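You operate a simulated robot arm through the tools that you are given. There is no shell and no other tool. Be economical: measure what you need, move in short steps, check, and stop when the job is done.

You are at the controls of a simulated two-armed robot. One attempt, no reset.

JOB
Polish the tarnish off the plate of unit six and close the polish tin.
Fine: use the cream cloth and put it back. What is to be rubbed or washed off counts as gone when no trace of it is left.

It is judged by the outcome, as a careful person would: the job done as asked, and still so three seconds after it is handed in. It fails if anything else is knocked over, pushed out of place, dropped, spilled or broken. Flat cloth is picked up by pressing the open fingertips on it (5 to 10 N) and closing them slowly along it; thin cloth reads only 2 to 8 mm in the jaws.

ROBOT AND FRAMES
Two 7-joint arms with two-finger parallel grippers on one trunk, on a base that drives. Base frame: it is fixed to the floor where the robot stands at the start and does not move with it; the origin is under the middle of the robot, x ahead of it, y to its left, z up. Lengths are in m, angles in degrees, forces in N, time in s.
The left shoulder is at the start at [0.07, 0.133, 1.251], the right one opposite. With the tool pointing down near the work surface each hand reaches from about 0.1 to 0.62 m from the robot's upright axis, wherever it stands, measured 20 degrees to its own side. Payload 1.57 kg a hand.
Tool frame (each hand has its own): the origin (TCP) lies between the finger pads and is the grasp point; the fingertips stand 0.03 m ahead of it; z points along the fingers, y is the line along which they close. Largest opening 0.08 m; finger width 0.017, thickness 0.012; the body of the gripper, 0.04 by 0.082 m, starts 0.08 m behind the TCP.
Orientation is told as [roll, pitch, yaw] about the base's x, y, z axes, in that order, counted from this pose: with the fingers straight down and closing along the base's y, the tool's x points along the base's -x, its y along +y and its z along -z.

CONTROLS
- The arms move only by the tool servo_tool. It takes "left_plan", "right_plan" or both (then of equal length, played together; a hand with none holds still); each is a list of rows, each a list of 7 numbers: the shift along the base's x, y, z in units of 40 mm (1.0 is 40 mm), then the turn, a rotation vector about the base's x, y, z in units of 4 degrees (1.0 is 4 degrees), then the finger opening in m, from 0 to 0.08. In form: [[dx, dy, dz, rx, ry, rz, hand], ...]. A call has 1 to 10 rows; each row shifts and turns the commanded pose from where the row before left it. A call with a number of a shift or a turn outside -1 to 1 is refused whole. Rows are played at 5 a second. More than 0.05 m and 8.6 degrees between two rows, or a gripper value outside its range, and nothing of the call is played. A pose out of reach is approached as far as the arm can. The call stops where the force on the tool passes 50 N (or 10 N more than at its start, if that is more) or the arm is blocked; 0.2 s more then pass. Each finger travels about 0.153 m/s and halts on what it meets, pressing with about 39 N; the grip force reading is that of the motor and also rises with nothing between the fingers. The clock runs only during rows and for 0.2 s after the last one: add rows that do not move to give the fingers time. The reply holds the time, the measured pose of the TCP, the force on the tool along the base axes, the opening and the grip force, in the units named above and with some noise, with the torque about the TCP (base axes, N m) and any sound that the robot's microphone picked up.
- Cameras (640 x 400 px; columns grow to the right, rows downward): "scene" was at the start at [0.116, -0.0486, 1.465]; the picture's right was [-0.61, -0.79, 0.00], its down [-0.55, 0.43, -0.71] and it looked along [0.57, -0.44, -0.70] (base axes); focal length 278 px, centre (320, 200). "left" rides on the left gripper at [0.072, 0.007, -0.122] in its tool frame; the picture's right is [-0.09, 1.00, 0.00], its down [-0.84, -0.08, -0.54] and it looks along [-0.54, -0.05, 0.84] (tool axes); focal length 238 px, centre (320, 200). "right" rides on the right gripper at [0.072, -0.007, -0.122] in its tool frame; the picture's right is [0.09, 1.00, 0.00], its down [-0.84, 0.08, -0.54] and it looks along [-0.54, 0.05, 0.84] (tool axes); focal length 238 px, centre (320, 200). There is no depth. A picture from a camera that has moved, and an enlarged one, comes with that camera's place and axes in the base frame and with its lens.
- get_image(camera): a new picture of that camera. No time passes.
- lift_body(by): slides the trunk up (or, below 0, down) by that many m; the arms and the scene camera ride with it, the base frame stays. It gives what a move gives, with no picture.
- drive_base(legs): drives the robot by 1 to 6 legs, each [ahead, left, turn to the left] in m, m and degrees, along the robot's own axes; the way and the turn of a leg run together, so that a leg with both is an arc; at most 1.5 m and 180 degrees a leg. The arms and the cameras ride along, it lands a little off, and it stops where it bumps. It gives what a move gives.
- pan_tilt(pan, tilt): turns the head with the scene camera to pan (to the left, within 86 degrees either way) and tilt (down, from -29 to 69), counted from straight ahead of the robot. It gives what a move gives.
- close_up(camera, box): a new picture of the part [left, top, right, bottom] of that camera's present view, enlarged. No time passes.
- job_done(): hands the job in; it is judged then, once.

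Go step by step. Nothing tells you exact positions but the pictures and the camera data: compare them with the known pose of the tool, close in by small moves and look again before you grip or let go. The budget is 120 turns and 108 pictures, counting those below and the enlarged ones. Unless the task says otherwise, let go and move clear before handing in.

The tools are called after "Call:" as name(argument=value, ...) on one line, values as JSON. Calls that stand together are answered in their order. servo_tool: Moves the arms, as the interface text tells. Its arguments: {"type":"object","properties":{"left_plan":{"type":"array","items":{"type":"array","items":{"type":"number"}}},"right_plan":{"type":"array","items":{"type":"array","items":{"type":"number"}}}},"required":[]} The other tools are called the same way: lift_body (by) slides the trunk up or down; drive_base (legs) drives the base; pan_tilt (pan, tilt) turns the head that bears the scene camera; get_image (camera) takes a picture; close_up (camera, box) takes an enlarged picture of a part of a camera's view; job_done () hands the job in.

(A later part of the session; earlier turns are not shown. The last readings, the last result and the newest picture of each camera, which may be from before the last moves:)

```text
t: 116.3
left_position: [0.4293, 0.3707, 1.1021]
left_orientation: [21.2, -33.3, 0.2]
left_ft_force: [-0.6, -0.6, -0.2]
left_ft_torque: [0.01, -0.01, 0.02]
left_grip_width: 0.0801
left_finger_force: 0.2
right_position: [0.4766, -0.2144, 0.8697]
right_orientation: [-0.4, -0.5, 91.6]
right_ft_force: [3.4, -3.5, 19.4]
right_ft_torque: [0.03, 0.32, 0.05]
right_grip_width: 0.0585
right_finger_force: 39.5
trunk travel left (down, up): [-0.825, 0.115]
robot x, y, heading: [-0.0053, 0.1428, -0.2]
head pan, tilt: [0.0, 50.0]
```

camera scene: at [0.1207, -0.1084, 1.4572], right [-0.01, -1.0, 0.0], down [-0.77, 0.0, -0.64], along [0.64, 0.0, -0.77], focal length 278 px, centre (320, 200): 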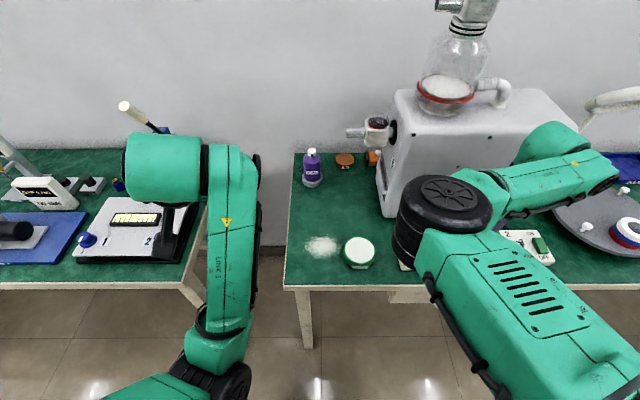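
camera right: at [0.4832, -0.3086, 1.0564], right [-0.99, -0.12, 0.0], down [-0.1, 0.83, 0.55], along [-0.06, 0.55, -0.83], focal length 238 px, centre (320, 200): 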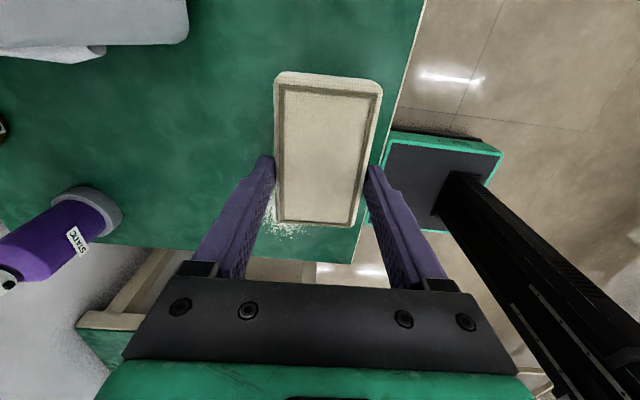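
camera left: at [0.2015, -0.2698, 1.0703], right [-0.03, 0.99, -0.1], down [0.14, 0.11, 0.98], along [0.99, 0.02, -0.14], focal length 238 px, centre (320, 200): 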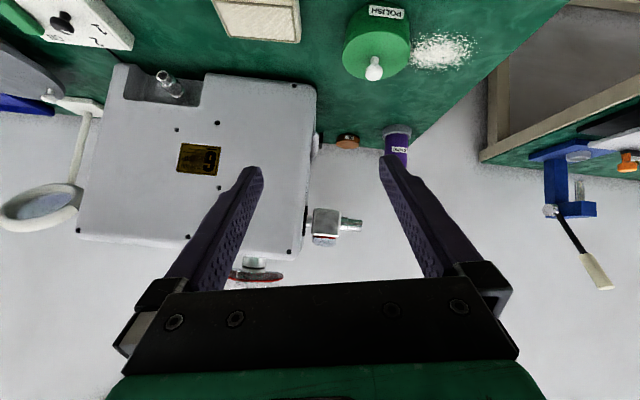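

It touches the rim at 19 N. To be sure the cloth reaches the polish itself, I'll lift, tilt one end down about 16° and dip that end at the tin's centre.

Call:
servo_tool(right_plan=[[0, 0, 0.4, 0, 0, 0, 0.045], [0, -0.4, 0.6, -1, 0, 0, 0.045], [0, -0.4, 0, -1, 0, 0, 0.045], [0, 0, 0, -1, 0, 0, 0.045], [0, 0, 0, -1, 0, 0, 0.045]])

Call:
get_image(camera="right")

Call:
close_up(camera="scene", box=[380, 180, 540, 290])

```text
t: 117.5
left_position: [0.4314, 0.3682, 1.1022]
left_orientation: [21.3, -33.3, 0.1]
left_ft_force: [-1.0, 0.0, -1.3]
left_ft_torque: [-0.02, -0.01, -0.04]
left_grip_width: 0.0801
left_finger_force: 0.0
right_position: [0.4758, -0.2467, 0.9077]
right_orientation: [0.4, 15.3, 91.7]
right_ft_force: [0.4, -0.1, -0.4]
right_ft_torque: [0.04, -0.02, -0.02]
right_grip_width: 0.0588
right_finger_force: 39.0
trunk travel left (down, up): [-0.825, 0.115]
robot x, y, heading: [-0.0061, 0.1421, -0.4]
head pan, tilt: [0.0, 50.0]
```

```text
27 pictures are left
camera right: at [0.4846, -0.2834, 1.0453], right [-0.99, -0.12, 0.03], down [-0.1, 0.95, 0.3], along [-0.06, 0.3, -0.95], focal length 238 px, centre (320, 200)
```

right: 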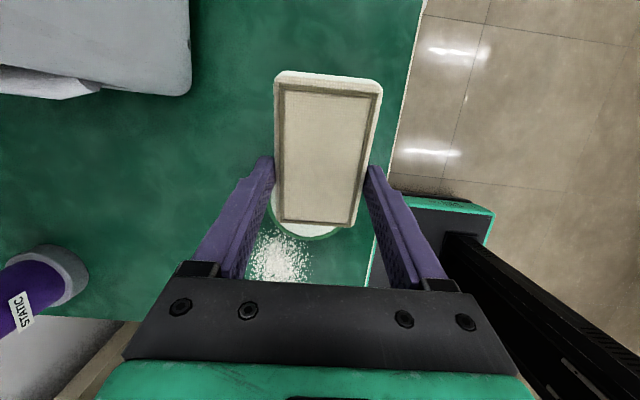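

```text
3.64 times, centred on (460, 235) of scene
camera zoom: at [0.1214, 0.1423, 1.4573], right [-0.01, -1.0, 0.0], down [-0.77, 0.0, -0.64], along [0.64, 0.0, -0.77], focal length 1013 px, centre (-189, 73)
```

zoom: 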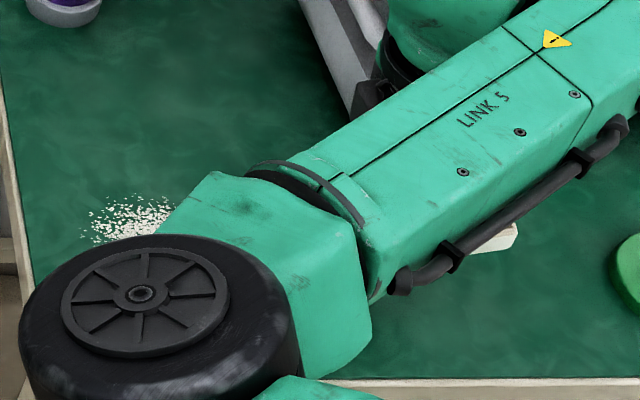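

The tilt is right, and the low end is over the polish. I'll lower until it meets resistance.

Call:
servo_tool(right_plan=[[0, 0, -0.4, 0, 0, 0, 0.045], [0, 0, -0.2, 0, 0, 0, 0.045], [0, 0, -0.1, 0, 0, 0, 0.045], [0, 0, -0.1, 0, 0, 0, 0.045], [0, 0, 0, 0, 0, 0, 0.045]])

```text
t: 118.7
left_position: [0.4272, 0.3703, 1.1027]
left_orientation: [21.1, -33.5, 0.2]
left_ft_force: [0.1, 0.2, -0.7]
left_ft_torque: [-0.02, 0.0, 0.03]
left_grip_width: 0.0802
left_finger_force: 0.1
right_position: [0.4757, -0.2462, 0.8794]
right_orientation: [-0.2, 15.7, 91.6]
right_ft_force: [1.4, -3.3, 27.6]
right_ft_torque: [0.7, 0.04, -0.07]
right_grip_width: 0.059
right_finger_force: 39.0
trunk travel left (down, up): [-0.825, 0.115]
robot x, y, heading: [-0.0073, 0.1419, -0.4]
head pan, tilt: [0.0, 50.0]
```

The polish surface is firm and flush with the rim, so the flat press touched it too. I'll lift, level the pad and dab it flat with a small rub.

Call:
servo_tool(right_plan=[[0, 0, 0.4, 0, 0, 0, 0.045], [0, 0.2, 0.2, 1, 0, 0, 0.045], [0, 0.2, 0, 1, 0, 0, 0.045], [0, 0.2, 0, 1, 0, 0, 0.045], [0, 0.2, 0, 1, 0, 0, 0.045], [0, 0, -0.4, 0, 0, 0, 0.045], [0, 0, -0.35, 0, 0, 0, 0.045], [0, 0, -0.1, 0, 0, 0, 0.045], [0, 0, 0, 0, 0, 0, 0.045]])

```text
t: 120.7
left_position: [0.4272, 0.3699, 1.1034]
left_orientation: [21.1, -33.5, 0.2]
left_ft_force: [-0.6, -0.3, 0.5]
left_ft_torque: [0.01, -0.02, -0.03]
left_grip_width: 0.0801
left_finger_force: 0.0
right_position: [0.4756, -0.2136, 0.8699]
right_orientation: [-0.6, -0.4, 91.7]
right_ft_force: [5.4, -4.1, 31.8]
right_ft_torque: [-0.02, 0.46, 0.03]
right_grip_width: 0.0586
right_finger_force: 39.5
trunk travel left (down, up): [-0.825, 0.115]
robot x, y, heading: [-0.0037, 0.1419, -0.6]
head pan, tilt: [0.0, 50.0]
```

Call:
servo_tool(right_plan=[[0, 0, 0.14, 0, 0, 0, 0.045], [0, 0.07, 0, 0, 0, 0, 0.045], [0, -0.14, 0, 0, 0, 0, 0.045], [0, 0.14, 0, 0, 0, 0, 0.045], [0, -0.07, 0, 0, 0, 0, 0.045], [0, 0, 0.4, 0, 0, 0, 0.045], [0, 0, 0.8, 0, 0, 0, 0.045], [0, 0, 0.8, 0, 0, 0, 0.045]])

Call:
drive_base(legs=[[0, -0.13, 0]])

Call:
get_image(camera="scene")

```text
t: 122.5
left_position: [0.4331, 0.3688, 1.1022]
left_orientation: [21.4, -33.4, 0.1]
left_ft_force: [0.9, 0.8, -0.5]
left_ft_torque: [0.04, -0.04, 0.02]
left_grip_width: 0.08
left_finger_force: 0.1
right_position: [0.4765, -0.2144, 0.9515]
right_orientation: [-0.1, -0.8, 91.7]
right_ft_force: [-0.3, 0.6, -1.1]
right_ft_torque: [0.0, 0.01, -0.02]
right_grip_width: 0.0587
right_finger_force: 39.2
trunk travel left (down, up): [-0.825, 0.115]
robot x, y, heading: [-0.0074, 0.1428, -0.6]
head pan, tilt: [0.0, 50.0]
```

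```text
t: 123.8
left_position: [0.4305, 0.2388, 1.1017]
left_orientation: [21.2, -33.3, 0.2]
left_ft_force: [0.5, 0.8, 0.2]
left_ft_torque: [0.01, -0.02, 0.02]
left_grip_width: 0.0799
left_finger_force: 0.1
right_position: [0.4764, -0.345, 0.9516]
right_orientation: [-0.1, -0.6, 91.8]
right_ft_force: [-0.3, -0.9, 0.5]
right_ft_torque: [0.0, -0.02, 0.03]
right_grip_width: 0.0585
right_finger_force: 39.0
trunk travel left (down, up): [-0.825, 0.115]
robot x, y, heading: [-0.0056, 0.0096, -0.4]
head pan, tilt: [0.0, 50.0]
```

```text
25 pictures are left
camera scene: at [0.1213, 0.0113, 1.4572], right [-0.01, -1.0, 0.0], down [-0.77, 0.0, -0.64], along [0.64, 0.0, -0.77], focal length 278 px, centre (320, 200)
```

scene: 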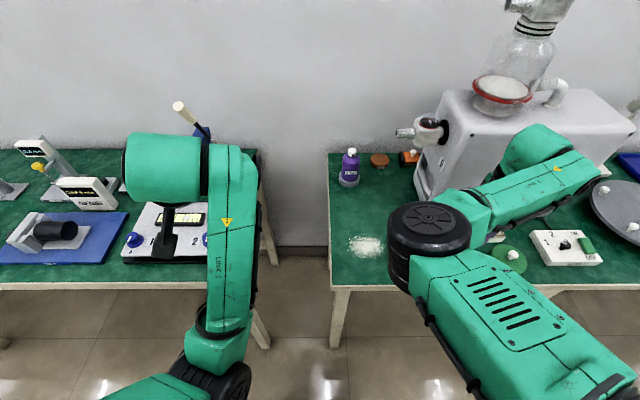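

Now I'll repeat the earlier approach: raise, back the base off 0.2 m, then tip the hand level while reaching forward.

Call:
servo_tool(right_plan=[[-0.3, 0, 0.6, 0, 0, 0, 0.045], [-0.3, 0, 0.6, 0, 0, 0, 0.045], [-0.3, 0, 0.6, 0, 0, 0, 0.045]])

Call:
drive_base(legs=[[-0.2, 0, 0]])

Call:
servo_tool(right_plan=[[0.5, -0.3, 0.2, 0, 0, 0, 0.045], [0.5, -0.3, 0.2, 0, -1, 0, 0.045], [0.5, -0.3, 0.2, 0, -1, 0, 0.045], [0.3, -0.3, 0.2, 0, -1, 0, 0.045], [0.3, -0.3, 0, 0, -1, 0, 0.045], [0.3, -0.3, 0, 0, -1, 0, 0.045], [0.3, -0.2, 0, 0, -1, 0, 0.045], [0.3, -0.2, 0, 0, -1, 0, 0.045], [0.2, -0.2, 0, 0, -1, 0, 0.045], [0.2, 0, 0, 0, -1, 0, 0.045]])

Call:
servo_tool(right_plan=[[0.2, 0, 0, 0, -1, 0, 0.045], [0.2, 0, 0, 0, -1, 0, 0.045], [0.2, 0, 0, 0, -1, 0, 0.045], [0.2, 0, 0, 0, -1, 0, 0.045], [0.2, 0, 0, 0, -1, 0, 0.045], [0.2, 0, 0, 0, -1, 0, 0.045], [0.2, 0, 0, 0, -1, 0, 0.045], [0.2, 0, 0, 0, -1, 0, 0.045], [0, 0, 0, 0, -1, 0, 0.045], [0, 0, 0, 0, -1, 0, 0.045]])

```text
t: 124.6
left_position: [0.4291, 0.2346, 1.1014]
left_orientation: [21.3, -33.4, 0.1]
left_ft_force: [0.0, 0.6, -0.7]
left_ft_torque: [0.01, 0.02, -0.05]
left_grip_width: 0.0798
left_finger_force: 0.1
right_position: [0.4382, -0.3472, 1.0226]
right_orientation: [-0.2, -0.7, 91.8]
right_ft_force: [-0.1, 1.0, 0.0]
right_ft_torque: [-0.01, -0.01, 0.0]
right_grip_width: 0.0587
right_finger_force: 39.2
trunk travel left (down, up): [-0.825, 0.115]
robot x, y, heading: [-0.0079, 0.0094, -0.5]
head pan, tilt: [0.0, 50.0]
```

```text
t: 126.2
left_position: [0.2303, 0.2353, 1.101]
left_orientation: [21.3, -33.2, 0.0]
left_ft_force: [0.0, 0.0, -0.4]
left_ft_torque: [0.01, 0.01, -0.01]
left_grip_width: 0.0801
left_finger_force: 0.0
right_position: [0.2375, -0.3482, 1.0221]
right_orientation: [0.0, -0.7, 91.5]
right_ft_force: [0.3, -0.2, -1.1]
right_ft_torque: [0.0, 0.02, 0.02]
right_grip_width: 0.0585
right_finger_force: 39.5
trunk travel left (down, up): [-0.825, 0.115]
robot x, y, heading: [-0.2052, 0.0083, -0.4]
head pan, tilt: [0.0, 50.0]
```

```text
t: 128.4
left_position: [0.2287, 0.2364, 1.1029]
left_orientation: [21.2, -33.2, 0.0]
left_ft_force: [0.4, -0.4, -0.1]
left_ft_torque: [-0.01, 0.0, -0.02]
left_grip_width: 0.0802
left_finger_force: 0.1
right_position: [0.3724, -0.4451, 1.0553]
right_orientation: [-36.2, 0.4, 91.6]
right_ft_force: [0.4, -0.3, -0.5]
right_ft_torque: [0.0, 0.02, 0.0]
right_grip_width: 0.0586
right_finger_force: 38.8
trunk travel left (down, up): [-0.825, 0.115]
robot x, y, heading: [-0.2086, 0.0105, -0.6]
head pan, tilt: [0.0, 50.0]
```

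```text
t: 130.6
left_position: [0.2287, 0.2351, 1.103]
left_orientation: [21.3, -33.3, -0.1]
left_ft_force: [0.1, -0.2, 1.0]
left_ft_torque: [-0.02, 0.0, -0.01]
left_grip_width: 0.0803
left_finger_force: 0.0
right_position: [0.4348, -0.4445, 1.0534]
right_orientation: [-76.3, 1.5, 91.1]
right_ft_force: [-0.1, -0.9, 0.2]
right_ft_torque: [0.01, -0.04, 0.01]
right_grip_width: 0.0587
right_finger_force: 39.1
trunk travel left (down, up): [-0.825, 0.115]
robot x, y, heading: [-0.2073, 0.0095, -0.5]
head pan, tilt: [0.0, 50.0]
```

Call:
servo_tool(right_plan=[[0.1, -0.2, 0.4, 0, -1, 0, 0.045], [0.1, -0.2, 0.4, 0, -1, 0, 0.045], [0.1, -0.2, 0.4, 0, -1, 0, 0.045], [0.1, -0.15, 0.4, 0, -0.4, 0, 0.045], [0, 0, 0.4, 0, 0, 0, 0.045]])

Call:
lift_body(by=-0.168)

Call:
drive_base(legs=[[0.06, 0, 0.5]])

Call:
close_up(camera="scene", box=[460, 40, 620, 140])

```text
t: 131.8
left_position: [0.2287, 0.2365, 1.1021]
left_orientation: [21.2, -33.3, 0.0]
left_ft_force: [1.4, -0.2, 0.1]
left_ft_torque: [0.01, 0.0, 0.01]
left_grip_width: 0.0801
left_finger_force: 0.1
right_position: [0.4513, -0.4728, 1.1347]
right_orientation: [-89.7, 1.7, 90.7]
right_ft_force: [-0.4, -0.5, 0.1]
right_ft_torque: [-0.03, 0.03, -0.02]
right_grip_width: 0.0585
right_finger_force: 39.4
trunk travel left (down, up): [-0.825, 0.115]
robot x, y, heading: [-0.2118, 0.0087, -0.5]
head pan, tilt: [0.0, 50.0]
```

```text
t: 133.7
left_position: [0.2284, 0.2363, 0.9343]
left_orientation: [21.3, -33.3, 0.1]
left_ft_force: [0.6, 0.4, -0.9]
left_ft_torque: [0.03, 0.0, 0.01]
left_grip_width: 0.0801
left_finger_force: 0.1
right_position: [0.4519, -0.475, 0.9655]
right_orientation: [-89.7, 1.6, 90.7]
right_ft_force: [-0.3, -0.8, 0.1]
right_ft_torque: [0.03, -0.01, -0.02]
right_grip_width: 0.0584
right_finger_force: 39.0
trunk travel left (down, up): [-0.657, 0.283]
robot x, y, heading: [-0.2091, 0.0105, -0.3]
head pan, tilt: [0.0, 50.0]
```

```text
t: 134.7
left_position: [0.2858, 0.2398, 0.9336]
left_orientation: [21.3, -33.3, 0.5]
left_ft_force: [-0.6, -0.9, 0.6]
left_ft_torque: [-0.01, 0.02, -0.04]
left_grip_width: 0.0799
left_finger_force: 0.1
right_position: [0.5153, -0.4693, 0.9669]
right_orientation: [-89.7, 1.6, 91.2]
right_ft_force: [0.6, 0.7, 0.2]
right_ft_torque: [0.02, 0.0, -0.02]
right_grip_width: 0.0586
right_finger_force: 39.3
trunk travel left (down, up): [-0.657, 0.283]
robot x, y, heading: [-0.1499, 0.005, -0.0]
head pan, tilt: [0.0, 50.0]
```

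```text
4.00 times, centred on (540, 90) of scene
camera zoom: at [-0.0224, 0.011, 1.2893], right [0.0, -1.0, 0.0], down [-0.77, 0.0, -0.64], along [0.64, 0.0, -0.77], focal length 1114 px, centre (-560, 640)
```

zoom: 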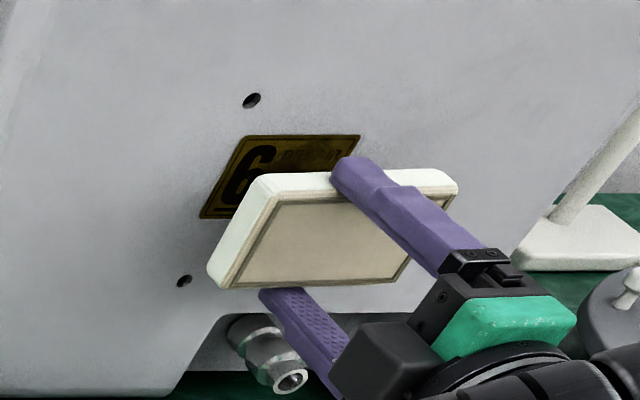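

The cloth is now coated white with polish, so I was right about that. I'm already lined up with the plate; I'll press at about 9 N and rub.

Call:
servo_tool(right_plan=[[0.45, -0.1, 0, 0, 0, -0.1, 0.045], [0.45, 0, 0, 0, 0, 0, 0.045], [0, -0.5, 0, 0, 0, 0, 0.045], [0, 0.5, 0, 0, 0, 0, 0.045], [0, 0.5, 0, 0, 0, 0, 0.045], [0, -0.5, 0, 0, 0, 0, 0.045], [0, -0.5, 0.2, 0, 0, 0, 0.045], [0, 0.5, 0, 0, 0, 0, 0.045], [0, 0.5, -0.2, 0, 0, 0, 0.045], [0, -0.5, -0.2, 0, 0, 0, 0.045]])

Call:
servo_tool(right_plan=[[0, -0.5, 0, 0, 0, 0, 0.045], [0, 0.5, 0, 0, 0, 0, 0.045], [0, 0.5, 0.2, 0, 0, 0, 0.045], [0, -0.5, 0.2, 0, 0, 0, 0.045], [0, -0.5, -0.2, 0, 0, 0, 0.045], [0, 0.5, 0, 0, 0, 0, 0.045], [0, 0.5, 0, 0, 0, 0, 0.045], [0, -0.5, 0, 0, 0, 0, 0.045], [0, 0, 0, 0, 0, 0, 0.045]])

Call:
servo_tool(right_plan=[[-0.5, 0, 0, 0, 0, 0, 0.045], [-0.4, 0, -0.45, 0, 0, 0, 0.045], [0, 0, -0.45, 0, 0, 0, 0.045]])

Call:
close_up(camera="scene", box=[500, 64, 564, 104])

```text
t: 136.8
left_position: [0.287, 0.2371, 0.9348]
left_orientation: [21.5, -33.3, 0.5]
left_ft_force: [-0.4, 0.1, -0.5]
left_ft_torque: [0.02, 0.0, 0.03]
left_grip_width: 0.08
left_finger_force: 0.0
right_position: [0.5504, -0.4759, 0.9569]
right_orientation: [-89.7, 1.4, 90.8]
right_ft_force: [-0.5, 0.1, -0.7]
right_ft_torque: [0.01, 0.01, 0.02]
right_grip_width: 0.0585
right_finger_force: 39.1
trunk travel left (down, up): [-0.657, 0.283]
robot x, y, heading: [-0.1487, 0.0072, 0.1]
head pan, tilt: [0.0, 50.0]
```

```text
t: 138.8
left_position: [0.2853, 0.2383, 0.9337]
left_orientation: [21.3, -33.3, 0.5]
left_ft_force: [-0.3, 0.5, 0.4]
left_ft_torque: [-0.05, -0.03, 0.02]
left_grip_width: 0.08
left_finger_force: 0.0
right_position: [0.5499, -0.4745, 0.9676]
right_orientation: [-89.7, 1.5, 90.6]
right_ft_force: [-2.1, -0.4, 0.4]
right_ft_torque: [0.02, -0.05, 0.04]
right_grip_width: 0.0586
right_finger_force: 39.0
trunk travel left (down, up): [-0.657, 0.283]
robot x, y, heading: [-0.1482, 0.0079, 0.2]
head pan, tilt: [0.0, 50.0]
```

```text
t: 139.7
left_position: [0.2868, 0.2396, 0.9333]
left_orientation: [21.3, -33.2, 0.4]
left_ft_force: [-0.4, -0.3, 0.5]
left_ft_torque: [0.0, 0.03, -0.03]
left_grip_width: 0.0799
left_finger_force: 0.0
right_position: [0.5156, -0.4741, 0.9294]
right_orientation: [-89.8, 1.5, 90.7]
right_ft_force: [-0.4, -0.1, -0.7]
right_ft_torque: [0.0, 0.0, 0.03]
right_grip_width: 0.0585
right_finger_force: 38.7
trunk travel left (down, up): [-0.657, 0.283]
robot x, y, heading: [-0.1523, 0.0096, 0.1]
head pan, tilt: [0.0, 50.0]
```

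```text
10.00 times, centred on (532, 84) of scene
camera zoom: at [-0.0215, 0.0102, 1.2892], right [0.0, -1.0, 0.0], down [-0.77, 0.0, -0.64], along [0.64, 0.0, -0.77], focal length 2785 px, centre (-1800, 1360)
```

zoom: 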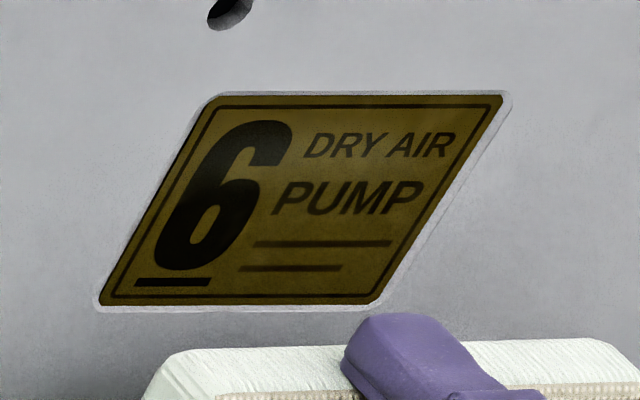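

The tarnish is nearly all gone. One more full pass with slightly more pressure will make sure no trace is left.

Call:
servo_tool(right_plan=[[0, 0, 0.45, 0, 0, 0, 0.045], [0.4, 0, 0.55, 0, 0, 0, 0.045], [0.57, 0, 0.1, 0, 0, 0, 0.045], [0, -0.6, 0, 0, 0, 0, 0.045], [0, 0.6, 0, 0, 0, 0, 0.045], [0, 0.6, 0, 0, 0, 0, 0.045], [0, -0.6, -0.2, 0, 0, 0, 0.045], [0, -0.6, 0, 0, 0, 0, 0.045], [0, 0.6, 0, 0, 0, 0, 0.045], [0, 0.6, 0, 0, 0, 0, 0.045]])

Call:
servo_tool(right_plan=[[0, -0.6, -0.2, 0, 0, 0, 0.045], [0, -0.6, -0.2, 0, 0, 0, 0.045], [0, 0.6, 0, 0, 0, 0, 0.045], [0, 0.6, 0, 0, 0, 0, 0.045], [0, -0.6, 0.2, 0, 0, 0, 0.045], [0, 0, 0.4, 0, 0, 0, 0.045], [0, 0, -0.4, 0, 0, 0, 0.045], [0, 0, 0.2, 0, 0, 0, 0.045]])

Call:
servo_tool(right_plan=[[-0.5, 0, 0, 0, 0, 0, 0.045], [-0.47, 0, -0.5, 0, 0, 0, 0.045], [0, 0, -0.5, 0, 0, 0, 0.045]])

Call:
close_up(camera="scene", box=[500, 64, 564, 104])

```text
t: 141.8
left_position: [0.284, 0.239, 0.9348]
left_orientation: [21.3, -33.3, 0.4]
left_ft_force: [-0.3, 0.1, -0.4]
left_ft_torque: [0.0, -0.04, -0.03]
left_grip_width: 0.08
left_finger_force: 0.0
right_position: [0.5517, -0.4483, 0.9669]
right_orientation: [-90.0, 1.6, 90.9]
right_ft_force: [-10.0, -0.6, 1.9]
right_ft_torque: [-0.02, 0.08, 0.19]
right_grip_width: 0.0584
right_finger_force: 38.8
trunk travel left (down, up): [-0.657, 0.283]
robot x, y, heading: [-0.1495, 0.0075, 0.3]
head pan, tilt: [0.0, 50.0]
```

```text
t: 143.7
left_position: [0.2842, 0.2396, 0.9349]
left_orientation: [21.4, -33.4, 0.5]
left_ft_force: [0.4, 0.5, 0.0]
left_ft_torque: [-0.02, 0.03, -0.03]
left_grip_width: 0.08
left_finger_force: 0.2
right_position: [0.5523, -0.4728, 0.9648]
right_orientation: [-89.7, 1.7, 90.8]
right_ft_force: [-14.4, 3.6, -5.6]
right_ft_torque: [-0.08, 0.02, 0.22]
right_grip_width: 0.0586
right_finger_force: 38.9
trunk travel left (down, up): [-0.657, 0.283]
robot x, y, heading: [-0.151, 0.0102, -0.1]
head pan, tilt: [0.0, 50.0]
```

```text
t: 144.4
left_position: [0.2864, 0.2393, 0.9338]
left_orientation: [21.3, -33.2, 0.5]
left_ft_force: [0.3, 0.0, 0.1]
left_ft_torque: [-0.02, 0.01, -0.01]
left_grip_width: 0.0801
left_finger_force: 0.0
right_position: [0.5155, -0.4724, 0.9272]
right_orientation: [-89.6, 1.6, 90.8]
right_ft_force: [-0.3, -0.3, -0.2]
right_ft_torque: [0.0, -0.03, 0.0]
right_grip_width: 0.0587
right_finger_force: 38.7
trunk travel left (down, up): [-0.657, 0.283]
robot x, y, heading: [-0.1487, 0.0089, 0.1]
head pan, tilt: [0.0, 50.0]
```

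```text
10.00 times, centred on (532, 84) of scene
camera zoom: at [-0.0212, 0.0104, 1.2892], right [0.0, -1.0, 0.0], down [-0.77, 0.0, -0.64], along [0.64, 0.0, -0.77], focal length 2785 px, centre (-1800, 1360)
```

zoom: 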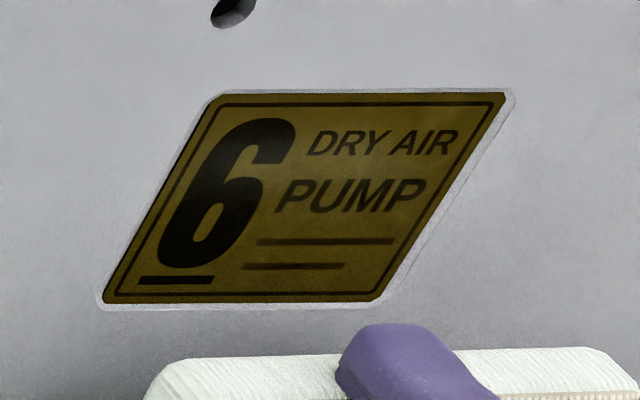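

Call:
close_up(camera="scene", box=[516, 72, 548, 92])

```text
16.00 times, centred on (532, 82) of scene
camera zoom: at [-0.0212, 0.0104, 1.2892], right [0.0, -1.0, 0.0], down [-0.77, 0.0, -0.64], along [0.64, 0.0, -0.77], focal length 4456 px, centre (-3072, 2088)
```

zoom: 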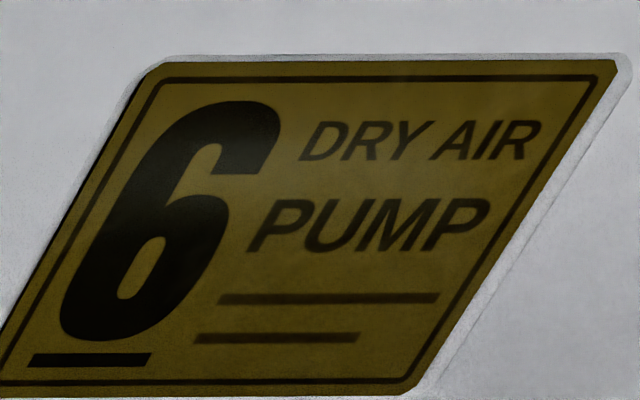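

It looks clean. I'll give it one last light pass, including vertical strokes, and then retreat.

Call:
servo_tool(right_plan=[[0, 0, 0.5, 0, 0, 0, 0.045], [0.4, 0, 0.5, 0, 0, 0, 0.045], [0.53, 0, 0, 0, 0, 0, 0.045], [0, 0, 0.4, 0, 0, 0, 0.045], [0, -0.4, -0.4, 0, 0, 0, 0.045], [0, 0.4, -0.4, 0, 0, 0, 0.045], [0, 0.4, 0.4, 0, 0, 0, 0.045], [0, -0.4, 0.4, 0, 0, 0, 0.045], [0, -0.4, -0.4, 0, 0, 0, 0.045], [0, 0.4, 0, 0, 0, 0, 0.045]])

Call:
servo_tool(right_plan=[[-0.5, 0, 0, 0, 0, 0, 0.045], [-0.45, 0, 0, 0, 0, 0, 0.045]])

Call:
lift_body(by=0.168)

Call:
drive_base(legs=[[-0.08, 0, 0]])

Call:
close_up(camera="right", box=[360, 60, 520, 200])

```text
t: 146.7
left_position: [0.284, 0.24, 0.9349]
left_orientation: [21.3, -33.4, 0.5]
left_ft_force: [0.7, 0.2, -0.4]
left_ft_torque: [-0.03, 0.02, 0.02]
left_grip_width: 0.0802
left_finger_force: 0.1
right_position: [0.5502, -0.4727, 0.9655]
right_orientation: [-89.7, 1.6, 90.7]
right_ft_force: [-7.2, -3.5, -1.0]
right_ft_torque: [0.03, -0.04, 0.06]
right_grip_width: 0.0586
right_finger_force: 38.7
trunk travel left (down, up): [-0.657, 0.283]
robot x, y, heading: [-0.1498, 0.0077, 0.0]
head pan, tilt: [0.0, 50.0]
```

```text
t: 147.2
left_position: [0.2851, 0.2407, 0.9354]
left_orientation: [21.3, -33.4, 0.5]
left_ft_force: [-1.2, -0.4, -0.4]
left_ft_torque: [-0.05, -0.01, 0.0]
left_grip_width: 0.0801
left_finger_force: 0.1
right_position: [0.5137, -0.4714, 0.9665]
right_orientation: [-89.8, 1.6, 90.8]
right_ft_force: [-1.0, 0.3, 0.4]
right_ft_torque: [0.0, 0.03, 0.03]
right_grip_width: 0.0586
right_finger_force: 39.3
trunk travel left (down, up): [-0.657, 0.283]
robot x, y, heading: [-0.1484, 0.0091, -0.1]
head pan, tilt: [0.0, 50.0]
```

```text
t: 149.2
left_position: [0.2854, 0.2401, 1.1017]
left_orientation: [21.4, -33.4, 0.4]
left_ft_force: [-0.2, 0.8, 0.5]
left_ft_torque: [0.0, 0.0, 0.0]
left_grip_width: 0.0801
left_finger_force: 0.0
right_position: [0.5133, -0.4726, 1.1335]
right_orientation: [-89.7, 1.7, 90.7]
right_ft_force: [0.0, -0.1, -0.4]
right_ft_torque: [0.0, -0.01, 0.0]
right_grip_width: 0.0589
right_finger_force: 39.1
trunk travel left (down, up): [-0.825, 0.115]
robot x, y, heading: [-0.1539, 0.014, 0.2]
head pan, tilt: [0.0, 50.0]
```

```text
t: 150.2
left_position: [0.2109, 0.2389, 1.1008]
left_orientation: [21.3, -33.1, 0.3]
left_ft_force: [-0.2, 0.2, 0.2]
left_ft_torque: [-0.01, -0.02, 0.06]
left_grip_width: 0.08
left_finger_force: 0.1
right_position: [0.4402, -0.4725, 1.1315]
right_orientation: [-89.5, 1.6, 90.9]
right_ft_force: [0.3, -0.3, -0.5]
right_ft_torque: [0.0, 0.0, -0.06]
right_grip_width: 0.0586
right_finger_force: 39.2
trunk travel left (down, up): [-0.825, 0.115]
robot x, y, heading: [-0.2258, 0.0075, 0.2]
head pan, tilt: [0.0, 50.0]
```

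```text
2.86 times, centred on (440, 130) of right
camera zoom: at [0.319, -0.5464, 1.1422], right [-0.01, -0.12, -0.99], down [-0.55, 0.83, -0.1], along [0.83, 0.55, -0.07], focal length 681 px, centre (-23, 400)
```

zoom: 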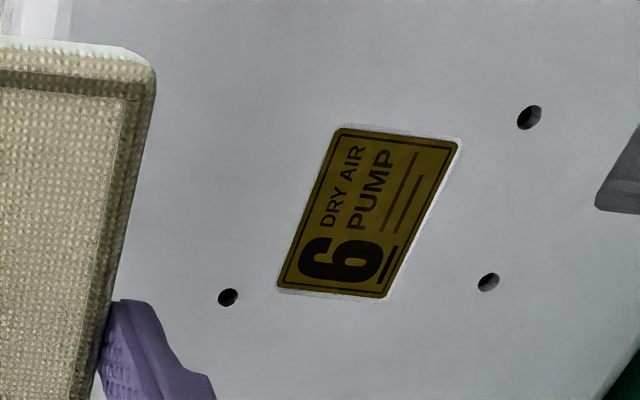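

The plate is uniformly clean. Now I'll turn the hand back down, as before, to return the cloth.

Call:
servo_tool(right_plan=[[0, 0, 0, 0, 1, 0, 0.045], [0, 0, 0, 0, 1, 0, 0.045], [-0.2, 0, 0, 0, 1, 0, 0.045], [-0.2, 0, 0, 0, 1, 0, 0.045], [-0.2, 0, 0, 0, 1, 0, 0.045], [-0.3, 0, 0, 0, 1, 0, 0.045], [-0.3, 0, -0.1, 0, 1, 0, 0.045], [-0.3, 0, -0.1, 0, 1, 0, 0.045], [-0.3, 0, -0.1, 0, 1, 0, 0.045], [-0.3, 0, -0.1, 0, 1, 0, 0.045]])

Call:
servo_tool(right_plan=[[-0.3, 0.2, -0.2, 0, 1, 0, 0.045], [-0.3, 0.2, -0.2, 0, 1, 0, 0.045], [-0.3, 0.2, -0.2, 0, 1, 0, 0.045], [-0.3, 0.2, -0.2, 0, 1, 0, 0.045], [-0.3, 0.2, -0.2, 0, 1, 0, 0.045], [-0.3, 0.2, -0.2, 0, 1, 0, 0.045], [-0.3, 0.2, -0.2, 0, 1, 0, 0.045], [-0.3, 0.2, -0.2, 0, 1, 0, 0.045], [-0.3, 0.3, -0.2, 0, 1, 0, 0.045], [0, 0.3, -0.2, 0, 1, 0, 0.045]])

```text
t: 152.4
left_position: [0.2071, 0.2396, 1.1018]
left_orientation: [21.3, -33.3, 0.5]
left_ft_force: [-0.1, -0.1, -0.3]
left_ft_torque: [0.02, -0.02, 0.0]
left_grip_width: 0.08
left_finger_force: 0.1
right_position: [0.3523, -0.4721, 1.1174]
right_orientation: [-49.5, 0.7, 91.6]
right_ft_force: [0.8, -0.1, -0.1]
right_ft_torque: [-0.01, 0.04, 0.0]
right_grip_width: 0.0584
right_finger_force: 38.8
trunk travel left (down, up): [-0.825, 0.115]
robot x, y, heading: [-0.2286, 0.0101, -0.1]
head pan, tilt: [0.0, 50.0]
```

```text
t: 154.6
left_position: [0.2075, 0.2398, 1.1025]
left_orientation: [21.3, -33.1, 0.5]
left_ft_force: [0.6, 0.2, 0.7]
left_ft_torque: [0.03, 0.0, -0.02]
left_grip_width: 0.0801
left_finger_force: 0.2
right_position: [0.2452, -0.3834, 1.0367]
right_orientation: [-9.6, -0.5, 91.7]
right_ft_force: [-0.1, 1.1, 0.1]
right_ft_torque: [0.0, 0.02, -0.04]
right_grip_width: 0.0586
right_finger_force: 39.8
trunk travel left (down, up): [-0.825, 0.115]
robot x, y, heading: [-0.229, 0.0082, -0.2]
head pan, tilt: [0.0, 50.0]
```

Call:
servo_tool(right_plan=[[0, 0.3, 0, 0, 1, 0, 0.045], [0, 0.3, -0.3, 0, 1, 0, 0.045], [0, 0, -0.3, 0, 0.4, 0, 0.045]])

Call:
drive_base(legs=[[0.22, 0, 0]])

Call:
get_image(camera="right")

```text
t: 155.4
left_position: [0.2083, 0.2403, 1.1019]
left_orientation: [21.3, -33.4, 0.4]
left_ft_force: [0.8, -0.1, -0.2]
left_ft_torque: [-0.01, -0.02, 0.0]
left_grip_width: 0.0798
left_finger_force: 0.0
right_position: [0.2463, -0.3606, 1.0127]
right_orientation: [0.0, -0.8, 91.6]
right_ft_force: [0.0, 0.4, -0.5]
right_ft_torque: [0.0, -0.01, 0.0]
right_grip_width: 0.0585
right_finger_force: 39.5
trunk travel left (down, up): [-0.825, 0.115]
robot x, y, heading: [-0.229, 0.0082, 0.5]
head pan, tilt: [0.0, 50.0]
```

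```text
t: 157.1
left_position: [0.4255, 0.2366, 1.1031]
left_orientation: [21.3, -33.4, 0.2]
left_ft_force: [-1.0, -0.1, 0.2]
left_ft_torque: [-0.05, -0.02, -0.01]
left_grip_width: 0.0801
left_finger_force: 0.1
right_position: [0.4619, -0.3614, 1.0138]
right_orientation: [-0.1, -0.8, 91.4]
right_ft_force: [-0.5, 0.2, -1.0]
right_ft_torque: [-0.01, 0.0, -0.02]
right_grip_width: 0.0587
right_finger_force: 38.3
trunk travel left (down, up): [-0.825, 0.115]
robot x, y, heading: [-0.0109, 0.0085, -0.0]
head pan, tilt: [0.0, 50.0]
```

```text
19 pictures are left
camera right: at [0.4696, -0.4362, 1.1364], right [-0.99, -0.12, 0.0], down [-0.1, 0.83, 0.55], along [-0.06, 0.55, -0.83], focal length 238 px, centre (320, 200)
```

right: 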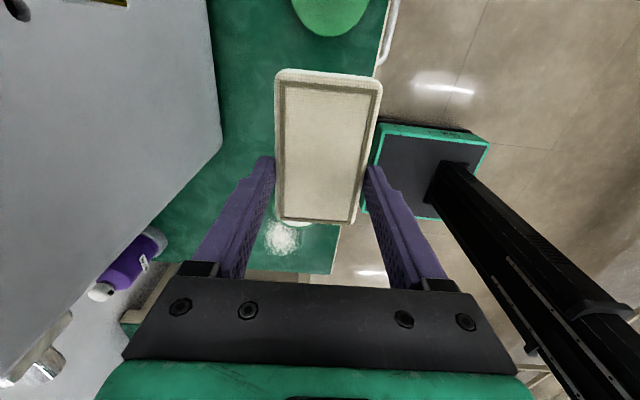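

The hand is right over the cloth's old place. I'll lower it and set it down.

Call:
servo_tool(right_plan=[[0.03, 0.07, -0.9, 0, 0, 0, 0.045], [0, 0, -0.9, 0, 0, 0, 0.045], [0, 0, -0.9, 0, 0, 0, 0.045], [0, 0, -0.9, 0, 0, 0, 0.045], [0, 0, -0.5, 0, 0, 0, 0.045], [0, 0, -0.12, 0, 0, 0, 0.045], [0, 0, -0.12, 0, 0, 0, 0.045], [0, 0, 0, 0, 0, 0, 0.045]])

```text
t: 158.9
left_position: [0.4271, 0.2386, 1.1027]
left_orientation: [21.2, -33.3, 0.3]
left_ft_force: [0.4, -0.3, -0.2]
left_ft_torque: [-0.01, 0.0, -0.01]
left_grip_width: 0.0803
left_finger_force: 0.1
right_position: [0.4623, -0.3581, 0.8402]
right_orientation: [-0.2, -0.7, 91.5]
right_ft_force: [0.2, -0.7, 5.5]
right_ft_torque: [-0.39, 0.1, 0.06]
right_grip_width: 0.0587
right_finger_force: 38.5
trunk travel left (down, up): [-0.825, 0.115]
robot x, y, heading: [-0.0122, 0.0044, 0.1]
head pan, tilt: [0.0, 50.0]
```

The cloth is touching the bench. I'll release it, rise, and drive right to the lid.

Call:
servo_tool(right_plan=[[0, 0, -0.03, 0, 0, 0, 0.055], [0, 0, 0, 0, 0, 0, 0.07], [0, 0, 0, 0, 0, 0, 0.08], [0, 0, 0.4, 0, 0, 0, 0.08], [0, 0, 0.9, 0, 0, 0, 0.08], [0, 0, 0.9, 0, 0, 0, 0.06]])

Call:
drive_base(legs=[[0, -0.125, 0]])

Call:
get_image(camera="right")

```text
t: 160.3
left_position: [0.4275, 0.2386, 1.102]
left_orientation: [21.3, -33.2, 0.3]
left_ft_force: [-0.3, 0.3, -0.1]
left_ft_torque: [0.03, 0.0, 0.04]
left_grip_width: 0.0801
left_finger_force: 0.0
right_position: [0.463, -0.3593, 0.9269]
right_orientation: [-0.1, -0.8, 91.4]
right_ft_force: [0.4, -0.7, 0.0]
right_ft_torque: [0.03, 0.01, 0.02]
right_grip_width: 0.06
right_finger_force: 0.1
trunk travel left (down, up): [-0.825, 0.115]
robot x, y, heading: [-0.0099, 0.0084, 0.0]
head pan, tilt: [0.0, 50.0]
```

```text
t: 161.5
left_position: [0.4267, 0.1148, 1.1028]
left_orientation: [21.2, -33.4, 0.3]
left_ft_force: [0.1, 0.0, -0.1]
left_ft_torque: [-0.02, 0.01, 0.03]
left_grip_width: 0.0803
left_finger_force: 0.1
right_position: [0.4633, -0.483, 0.9274]
right_orientation: [0.0, -0.7, 91.4]
right_ft_force: [0.2, 0.0, 0.6]
right_ft_torque: [0.02, -0.03, -0.02]
right_grip_width: 0.06
right_finger_force: 0.1
trunk travel left (down, up): [-0.825, 0.115]
robot x, y, heading: [-0.0132, -0.1158, 0.1]
head pan, tilt: [0.0, 50.0]
```

```text
18 pictures are left
camera right: at [0.4722, -0.5564, 1.0497], right [-0.99, -0.12, 0.0], down [-0.1, 0.83, 0.55], along [-0.06, 0.55, -0.83], focal length 238 px, centre (320, 200)
```

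right: 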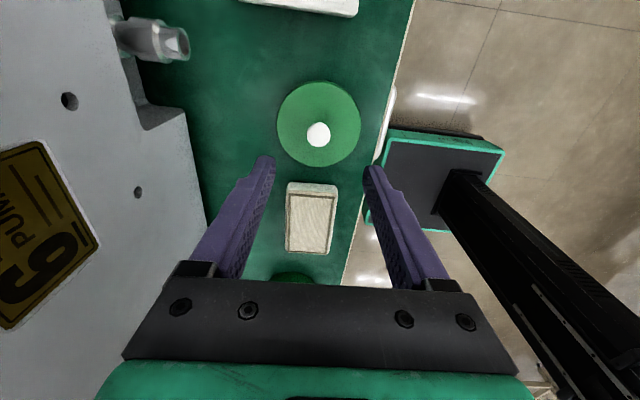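

The lid is where I left it (knob 0.467, -0.484). I'll lower and grip the knob.

Call:
servo_tool(right_plan=[[0.09, -0.01, -0.7, 0, 0, 0, 0.06], [0, 0, -0.7, 0, 0, 0, 0.055], [0, 0, -0.4, 0, 0, 0, 0.055], [0, 0, -0.1, 0, 0, 0, 0.055], [0, 0, 0, 0, 0, 0, 0.04], [0, 0, 0, 0, 0, 0, 0.028], [0, 0, 0, 0, 0, 0, 0.012], [0, 0, 0, 0, 0, 0, 0.012]])

Call:
servo_tool(right_plan=[[0, 0, 0.3, 0, 0, 0, 0.012], [0, 0, 0.8, 0, 0, 0, 0.012], [0, 0, 0.9, 0, 0, 0, 0.012], [0, 0, 0.8, 0, 0, 0, 0.012]])

Call:
drive_base(legs=[[0.01, 0.268, 0]])

Call:
get_image(camera="right")

```text
t: 163.3
left_position: [0.4269, 0.113, 1.1029]
left_orientation: [21.3, -33.3, 0.3]
left_ft_force: [-0.1, -0.1, -0.1]
left_ft_torque: [-0.03, 0.0, -0.01]
left_grip_width: 0.0798
left_finger_force: 0.1
right_position: [0.4673, -0.4836, 0.8499]
right_orientation: [0.0, -0.8, 91.4]
right_ft_force: [-0.2, 0.1, -0.8]
right_ft_torque: [0.02, 0.04, 0.05]
right_grip_width: 0.0205
right_finger_force: 34.2
trunk travel left (down, up): [-0.825, 0.115]
robot x, y, heading: [-0.0098, -0.1136, -0.1]
head pan, tilt: [0.0, 50.0]
```

```text
t: 164.3
left_position: [0.4258, 0.1141, 1.1019]
left_orientation: [21.2, -33.3, 0.3]
left_ft_force: [0.2, -0.6, 0.0]
left_ft_torque: [0.0, -0.01, 0.02]
left_grip_width: 0.08
left_finger_force: 0.1
right_position: [0.4645, -0.4813, 0.9655]
right_orientation: [-0.2, -0.7, 91.4]
right_ft_force: [0.5, 0.1, -0.7]
right_ft_torque: [0.0, 0.01, 0.0]
right_grip_width: 0.0201
right_finger_force: 33.9
trunk travel left (down, up): [-0.825, 0.115]
robot x, y, heading: [-0.0135, -0.1149, -0.2]
head pan, tilt: [0.0, 50.0]
```

```text
t: 166.2
left_position: [0.4388, 0.3796, 1.1022]
left_orientation: [21.4, -33.2, 0.2]
left_ft_force: [-0.1, -0.1, -0.1]
left_ft_torque: [0.04, 0.02, -0.02]
left_grip_width: 0.0799
left_finger_force: 0.1
right_position: [0.4778, -0.2183, 0.9639]
right_orientation: [0.0, -0.9, 91.4]
right_ft_force: [0.2, -0.2, 0.2]
right_ft_torque: [-0.01, -0.01, 0.0]
right_grip_width: 0.0204
right_finger_force: 34.3
trunk travel left (down, up): [-0.825, 0.115]
robot x, y, heading: [-0.0047, 0.1538, -0.2]
head pan, tilt: [0.0, 50.0]
```

```text
17 pictures are left
camera right: at [0.4852, -0.292, 1.0862], right [-0.99, -0.12, 0.0], down [-0.1, 0.83, 0.55], along [-0.06, 0.55, -0.83], focal length 238 px, centre (320, 200)
```

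right: 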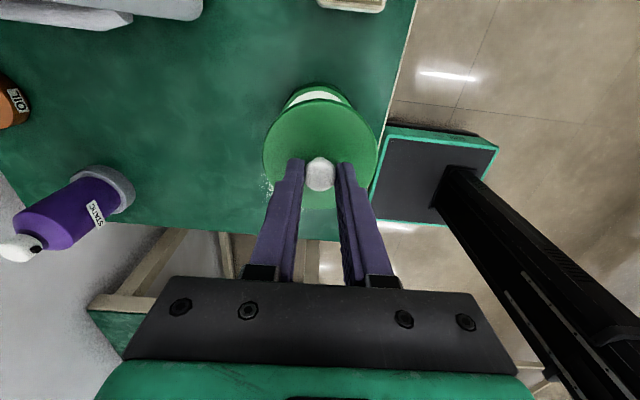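

I'll shift the lid aside 5 cm to re-measure where the tin is after the dipping.

Call:
servo_tool(right_plan=[[0, 0.6, 0, 0, 0, 0, 0.012], [0, 0.6, 0, 0, 0, 0, 0.012], [0, 0, 0, 0, 0, 0, 0.012]])

Call:
close_up(camera="right", box=[230, 20, 410, 200])

```text
t: 167.0
left_position: [0.4367, 0.381, 1.1022]
left_orientation: [21.4, -33.4, 0.3]
left_ft_force: [-0.8, -0.3, 1.1]
left_ft_torque: [0.0, -0.02, 0.01]
left_grip_width: 0.0801
left_finger_force: 0.0
right_position: [0.4772, -0.168, 0.9643]
right_orientation: [-0.1, -0.9, 91.3]
right_ft_force: [-0.1, -0.6, 0.3]
right_ft_torque: [-0.05, -0.02, 0.02]
right_grip_width: 0.0201
right_finger_force: 33.6
trunk travel left (down, up): [-0.825, 0.115]
robot x, y, heading: [-0.0003, 0.151, -0.0]
head pan, tilt: [0.0, 50.0]
```

```text
2.22 times, centred on (320, 110) of right
camera zoom: at [0.4859, -0.2422, 1.0864], right [-0.99, -0.12, 0.0], down [-0.1, 0.83, 0.55], along [-0.06, 0.55, -0.83], focal length 530 px, centre (320, 400)
```

zoom: 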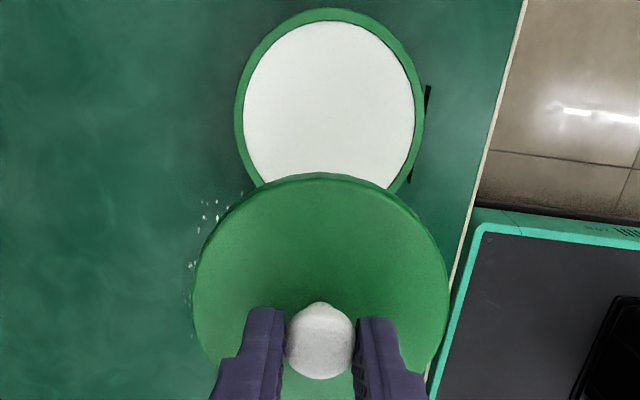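

The tin has not moved; its centre is about (0.480, -0.215). I'll bring the lid back over it and lower.

Call:
servo_tool(right_plan=[[0.06, -0.57, 0, 0, 0, 0, 0.012], [0, -0.57, 0, 0, 0, 0, 0.012], [0, 0, -0.7, 0, 0, 0, 0.012], [0, 0, -0.7, 0, 0, 0, 0.012], [0, 0, -0.4, 0, 0, 0, 0.012], [0, 0, 0, 0, 0, 0, 0.012]])

Call:
close_up(camera="right", box=[230, 60, 410, 200])

```text
t: 168.4
left_position: [0.4376, 0.3812, 1.1017]
left_orientation: [21.4, -33.3, 0.3]
left_ft_force: [-0.5, -0.8, -0.1]
left_ft_torque: [-0.01, 0.02, 0.03]
left_grip_width: 0.08
left_finger_force: 0.0
right_position: [0.4789, -0.212, 0.8923]
right_orientation: [-0.1, -0.8, 91.4]
right_ft_force: [0.5, -1.6, -0.4]
right_ft_torque: [0.01, 0.0, -0.03]
right_grip_width: 0.02
right_finger_force: 33.9
trunk travel left (down, up): [-0.825, 0.115]
robot x, y, heading: [0.0, 0.1567, -0.1]
head pan, tilt: [0.0, 50.0]
```

```text
2.86 times, centred on (320, 130) of right
camera zoom: at [0.4874, -0.2874, 1.0145], right [-0.99, -0.12, 0.0], down [-0.1, 0.83, 0.55], along [-0.06, 0.55, -0.83], focal length 681 px, centre (320, 400)
```

zoom: 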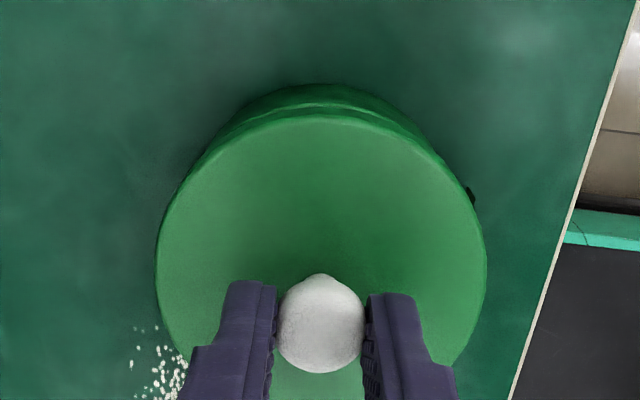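

Call:
servo_tool(right_plan=[[0.02, -0.04, -0.2, 0, 0, 0, 0.012], [0, 0, -0.1, 0, 0, 0, 0.012], [0, 0, -0.08, 0, 0, 0, 0.012], [0, 0, -0.08, 0, 0, 0, 0.012], [0, 0, -0.06, 0, 0, 0, 0.012], [0, 0, 0, 0, 0, 0, 0.012]])

```text
t: 169.8
left_position: [0.4341, 0.3835, 1.1028]
left_orientation: [21.1, -33.4, 0.3]
left_ft_force: [0.4, 0.7, 0.3]
left_ft_torque: [-0.04, 0.02, -0.01]
left_grip_width: 0.0799
left_finger_force: 0.0
right_position: [0.4799, -0.214, 0.8786]
right_orientation: [-0.7, -0.5, 91.4]
right_ft_force: [9.0, -4.9, 39.0]
right_ft_torque: [-0.22, -0.15, 0.09]
right_grip_width: 0.0201
right_finger_force: 33.4
trunk travel left (down, up): [-0.825, 0.115]
robot x, y, heading: [-0.0, 0.1514, -0.1]
head pan, tilt: [0.0, 50.0]
```

It's at 39 N with no snap yet; I'll press a touch more.

Call:
servo_tool(right_plan=[[0, 0, -0.03, 0, 0, 0, 0.012], [0, 0, -0.03, 0, 0, 0, 0.012], [0, 0, 0, 0, 0, 0, 0.012]])

```text
t: 170.6
left_position: [0.4338, 0.3846, 1.103]
left_orientation: [21.0, -33.4, 0.5]
left_ft_force: [0.1, 0.8, 0.0]
left_ft_torque: [0.01, -0.01, 0.0]
left_grip_width: 0.0798
left_finger_force: 0.0
right_position: [0.4799, -0.2139, 0.8745]
right_orientation: [-0.7, -0.3, 91.5]
right_ft_force: [7.4, -5.0, 39.1]
right_ft_torque: [-0.16, -0.1, 0.07]
right_grip_width: 0.0199
right_finger_force: 33.8
trunk travel left (down, up): [-0.825, 0.115]
robot x, y, heading: [-0.0004, 0.1518, -0.5]
head pan, tilt: [0.0, 50.0]
```

Call:
close_up(camera="right", box=[230, 60, 410, 200])

```text
2.86 times, centred on (320, 130) of right
camera zoom: at [0.4866, -0.2873, 0.9978], right [-0.99, -0.12, -0.01], down [-0.1, 0.83, 0.55], along [-0.06, 0.55, -0.84], focal length 681 px, centre (320, 400)
```

zoom: 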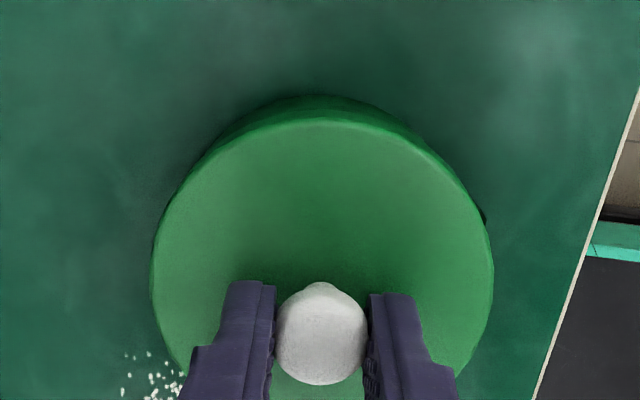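

There's no snap yet: the fingers slipped down the knob a little. I'll let go, close the fingers above the knob, and press straight down on its top.

Call:
servo_tool(right_plan=[[0, 0, 0.15, 0, 0, 0, 0.012], [0, 0, 0.05, 0, 0, 0, 0.012], [0, 0, 0, 0, 0, 0, 0.03], [0, 0, 0, 0, 0, 0, 0.05], [0, 0, 0.5, 0, 0, 0, 0.05], [0, 0, 0.5, 0, 0, 0, 0.03], [0, 0, 0, 0, 0, 0, 0.0], [0, 0, 0, 0, 0, 0, 0.0]])

Call:
close_up(camera="right", box=[230, 60, 410, 200])

```text
t: 172.4
left_position: [0.4381, 0.3823, 1.1019]
left_orientation: [21.3, -33.2, 0.3]
left_ft_force: [-0.1, -0.1, -0.9]
left_ft_torque: [-0.03, 0.0, -0.02]
left_grip_width: 0.0798
left_finger_force: 0.0
right_position: [0.4793, -0.2161, 0.9181]
right_orientation: [-0.1, -0.8, 91.4]
right_ft_force: [-0.1, -0.3, 0.0]
right_ft_torque: [0.01, -0.01, -0.01]
right_grip_width: 0.0003
right_finger_force: 21.0
trunk travel left (down, up): [-0.825, 0.115]
robot x, y, heading: [-0.0001, 0.1497, -0.3]
head pan, tilt: [0.0, 50.0]
heard: snap
```

```text
2.86 times, centred on (320, 130) of right
camera zoom: at [0.4879, -0.2899, 1.0391], right [-0.99, -0.12, 0.0], down [-0.1, 0.83, 0.55], along [-0.06, 0.55, -0.83], focal length 681 px, centre (320, 400)
```

zoom: 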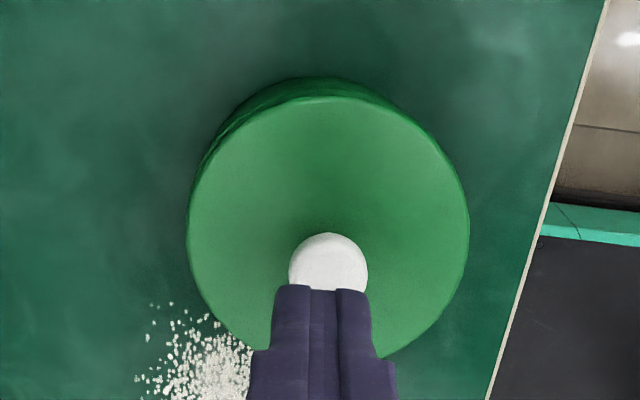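

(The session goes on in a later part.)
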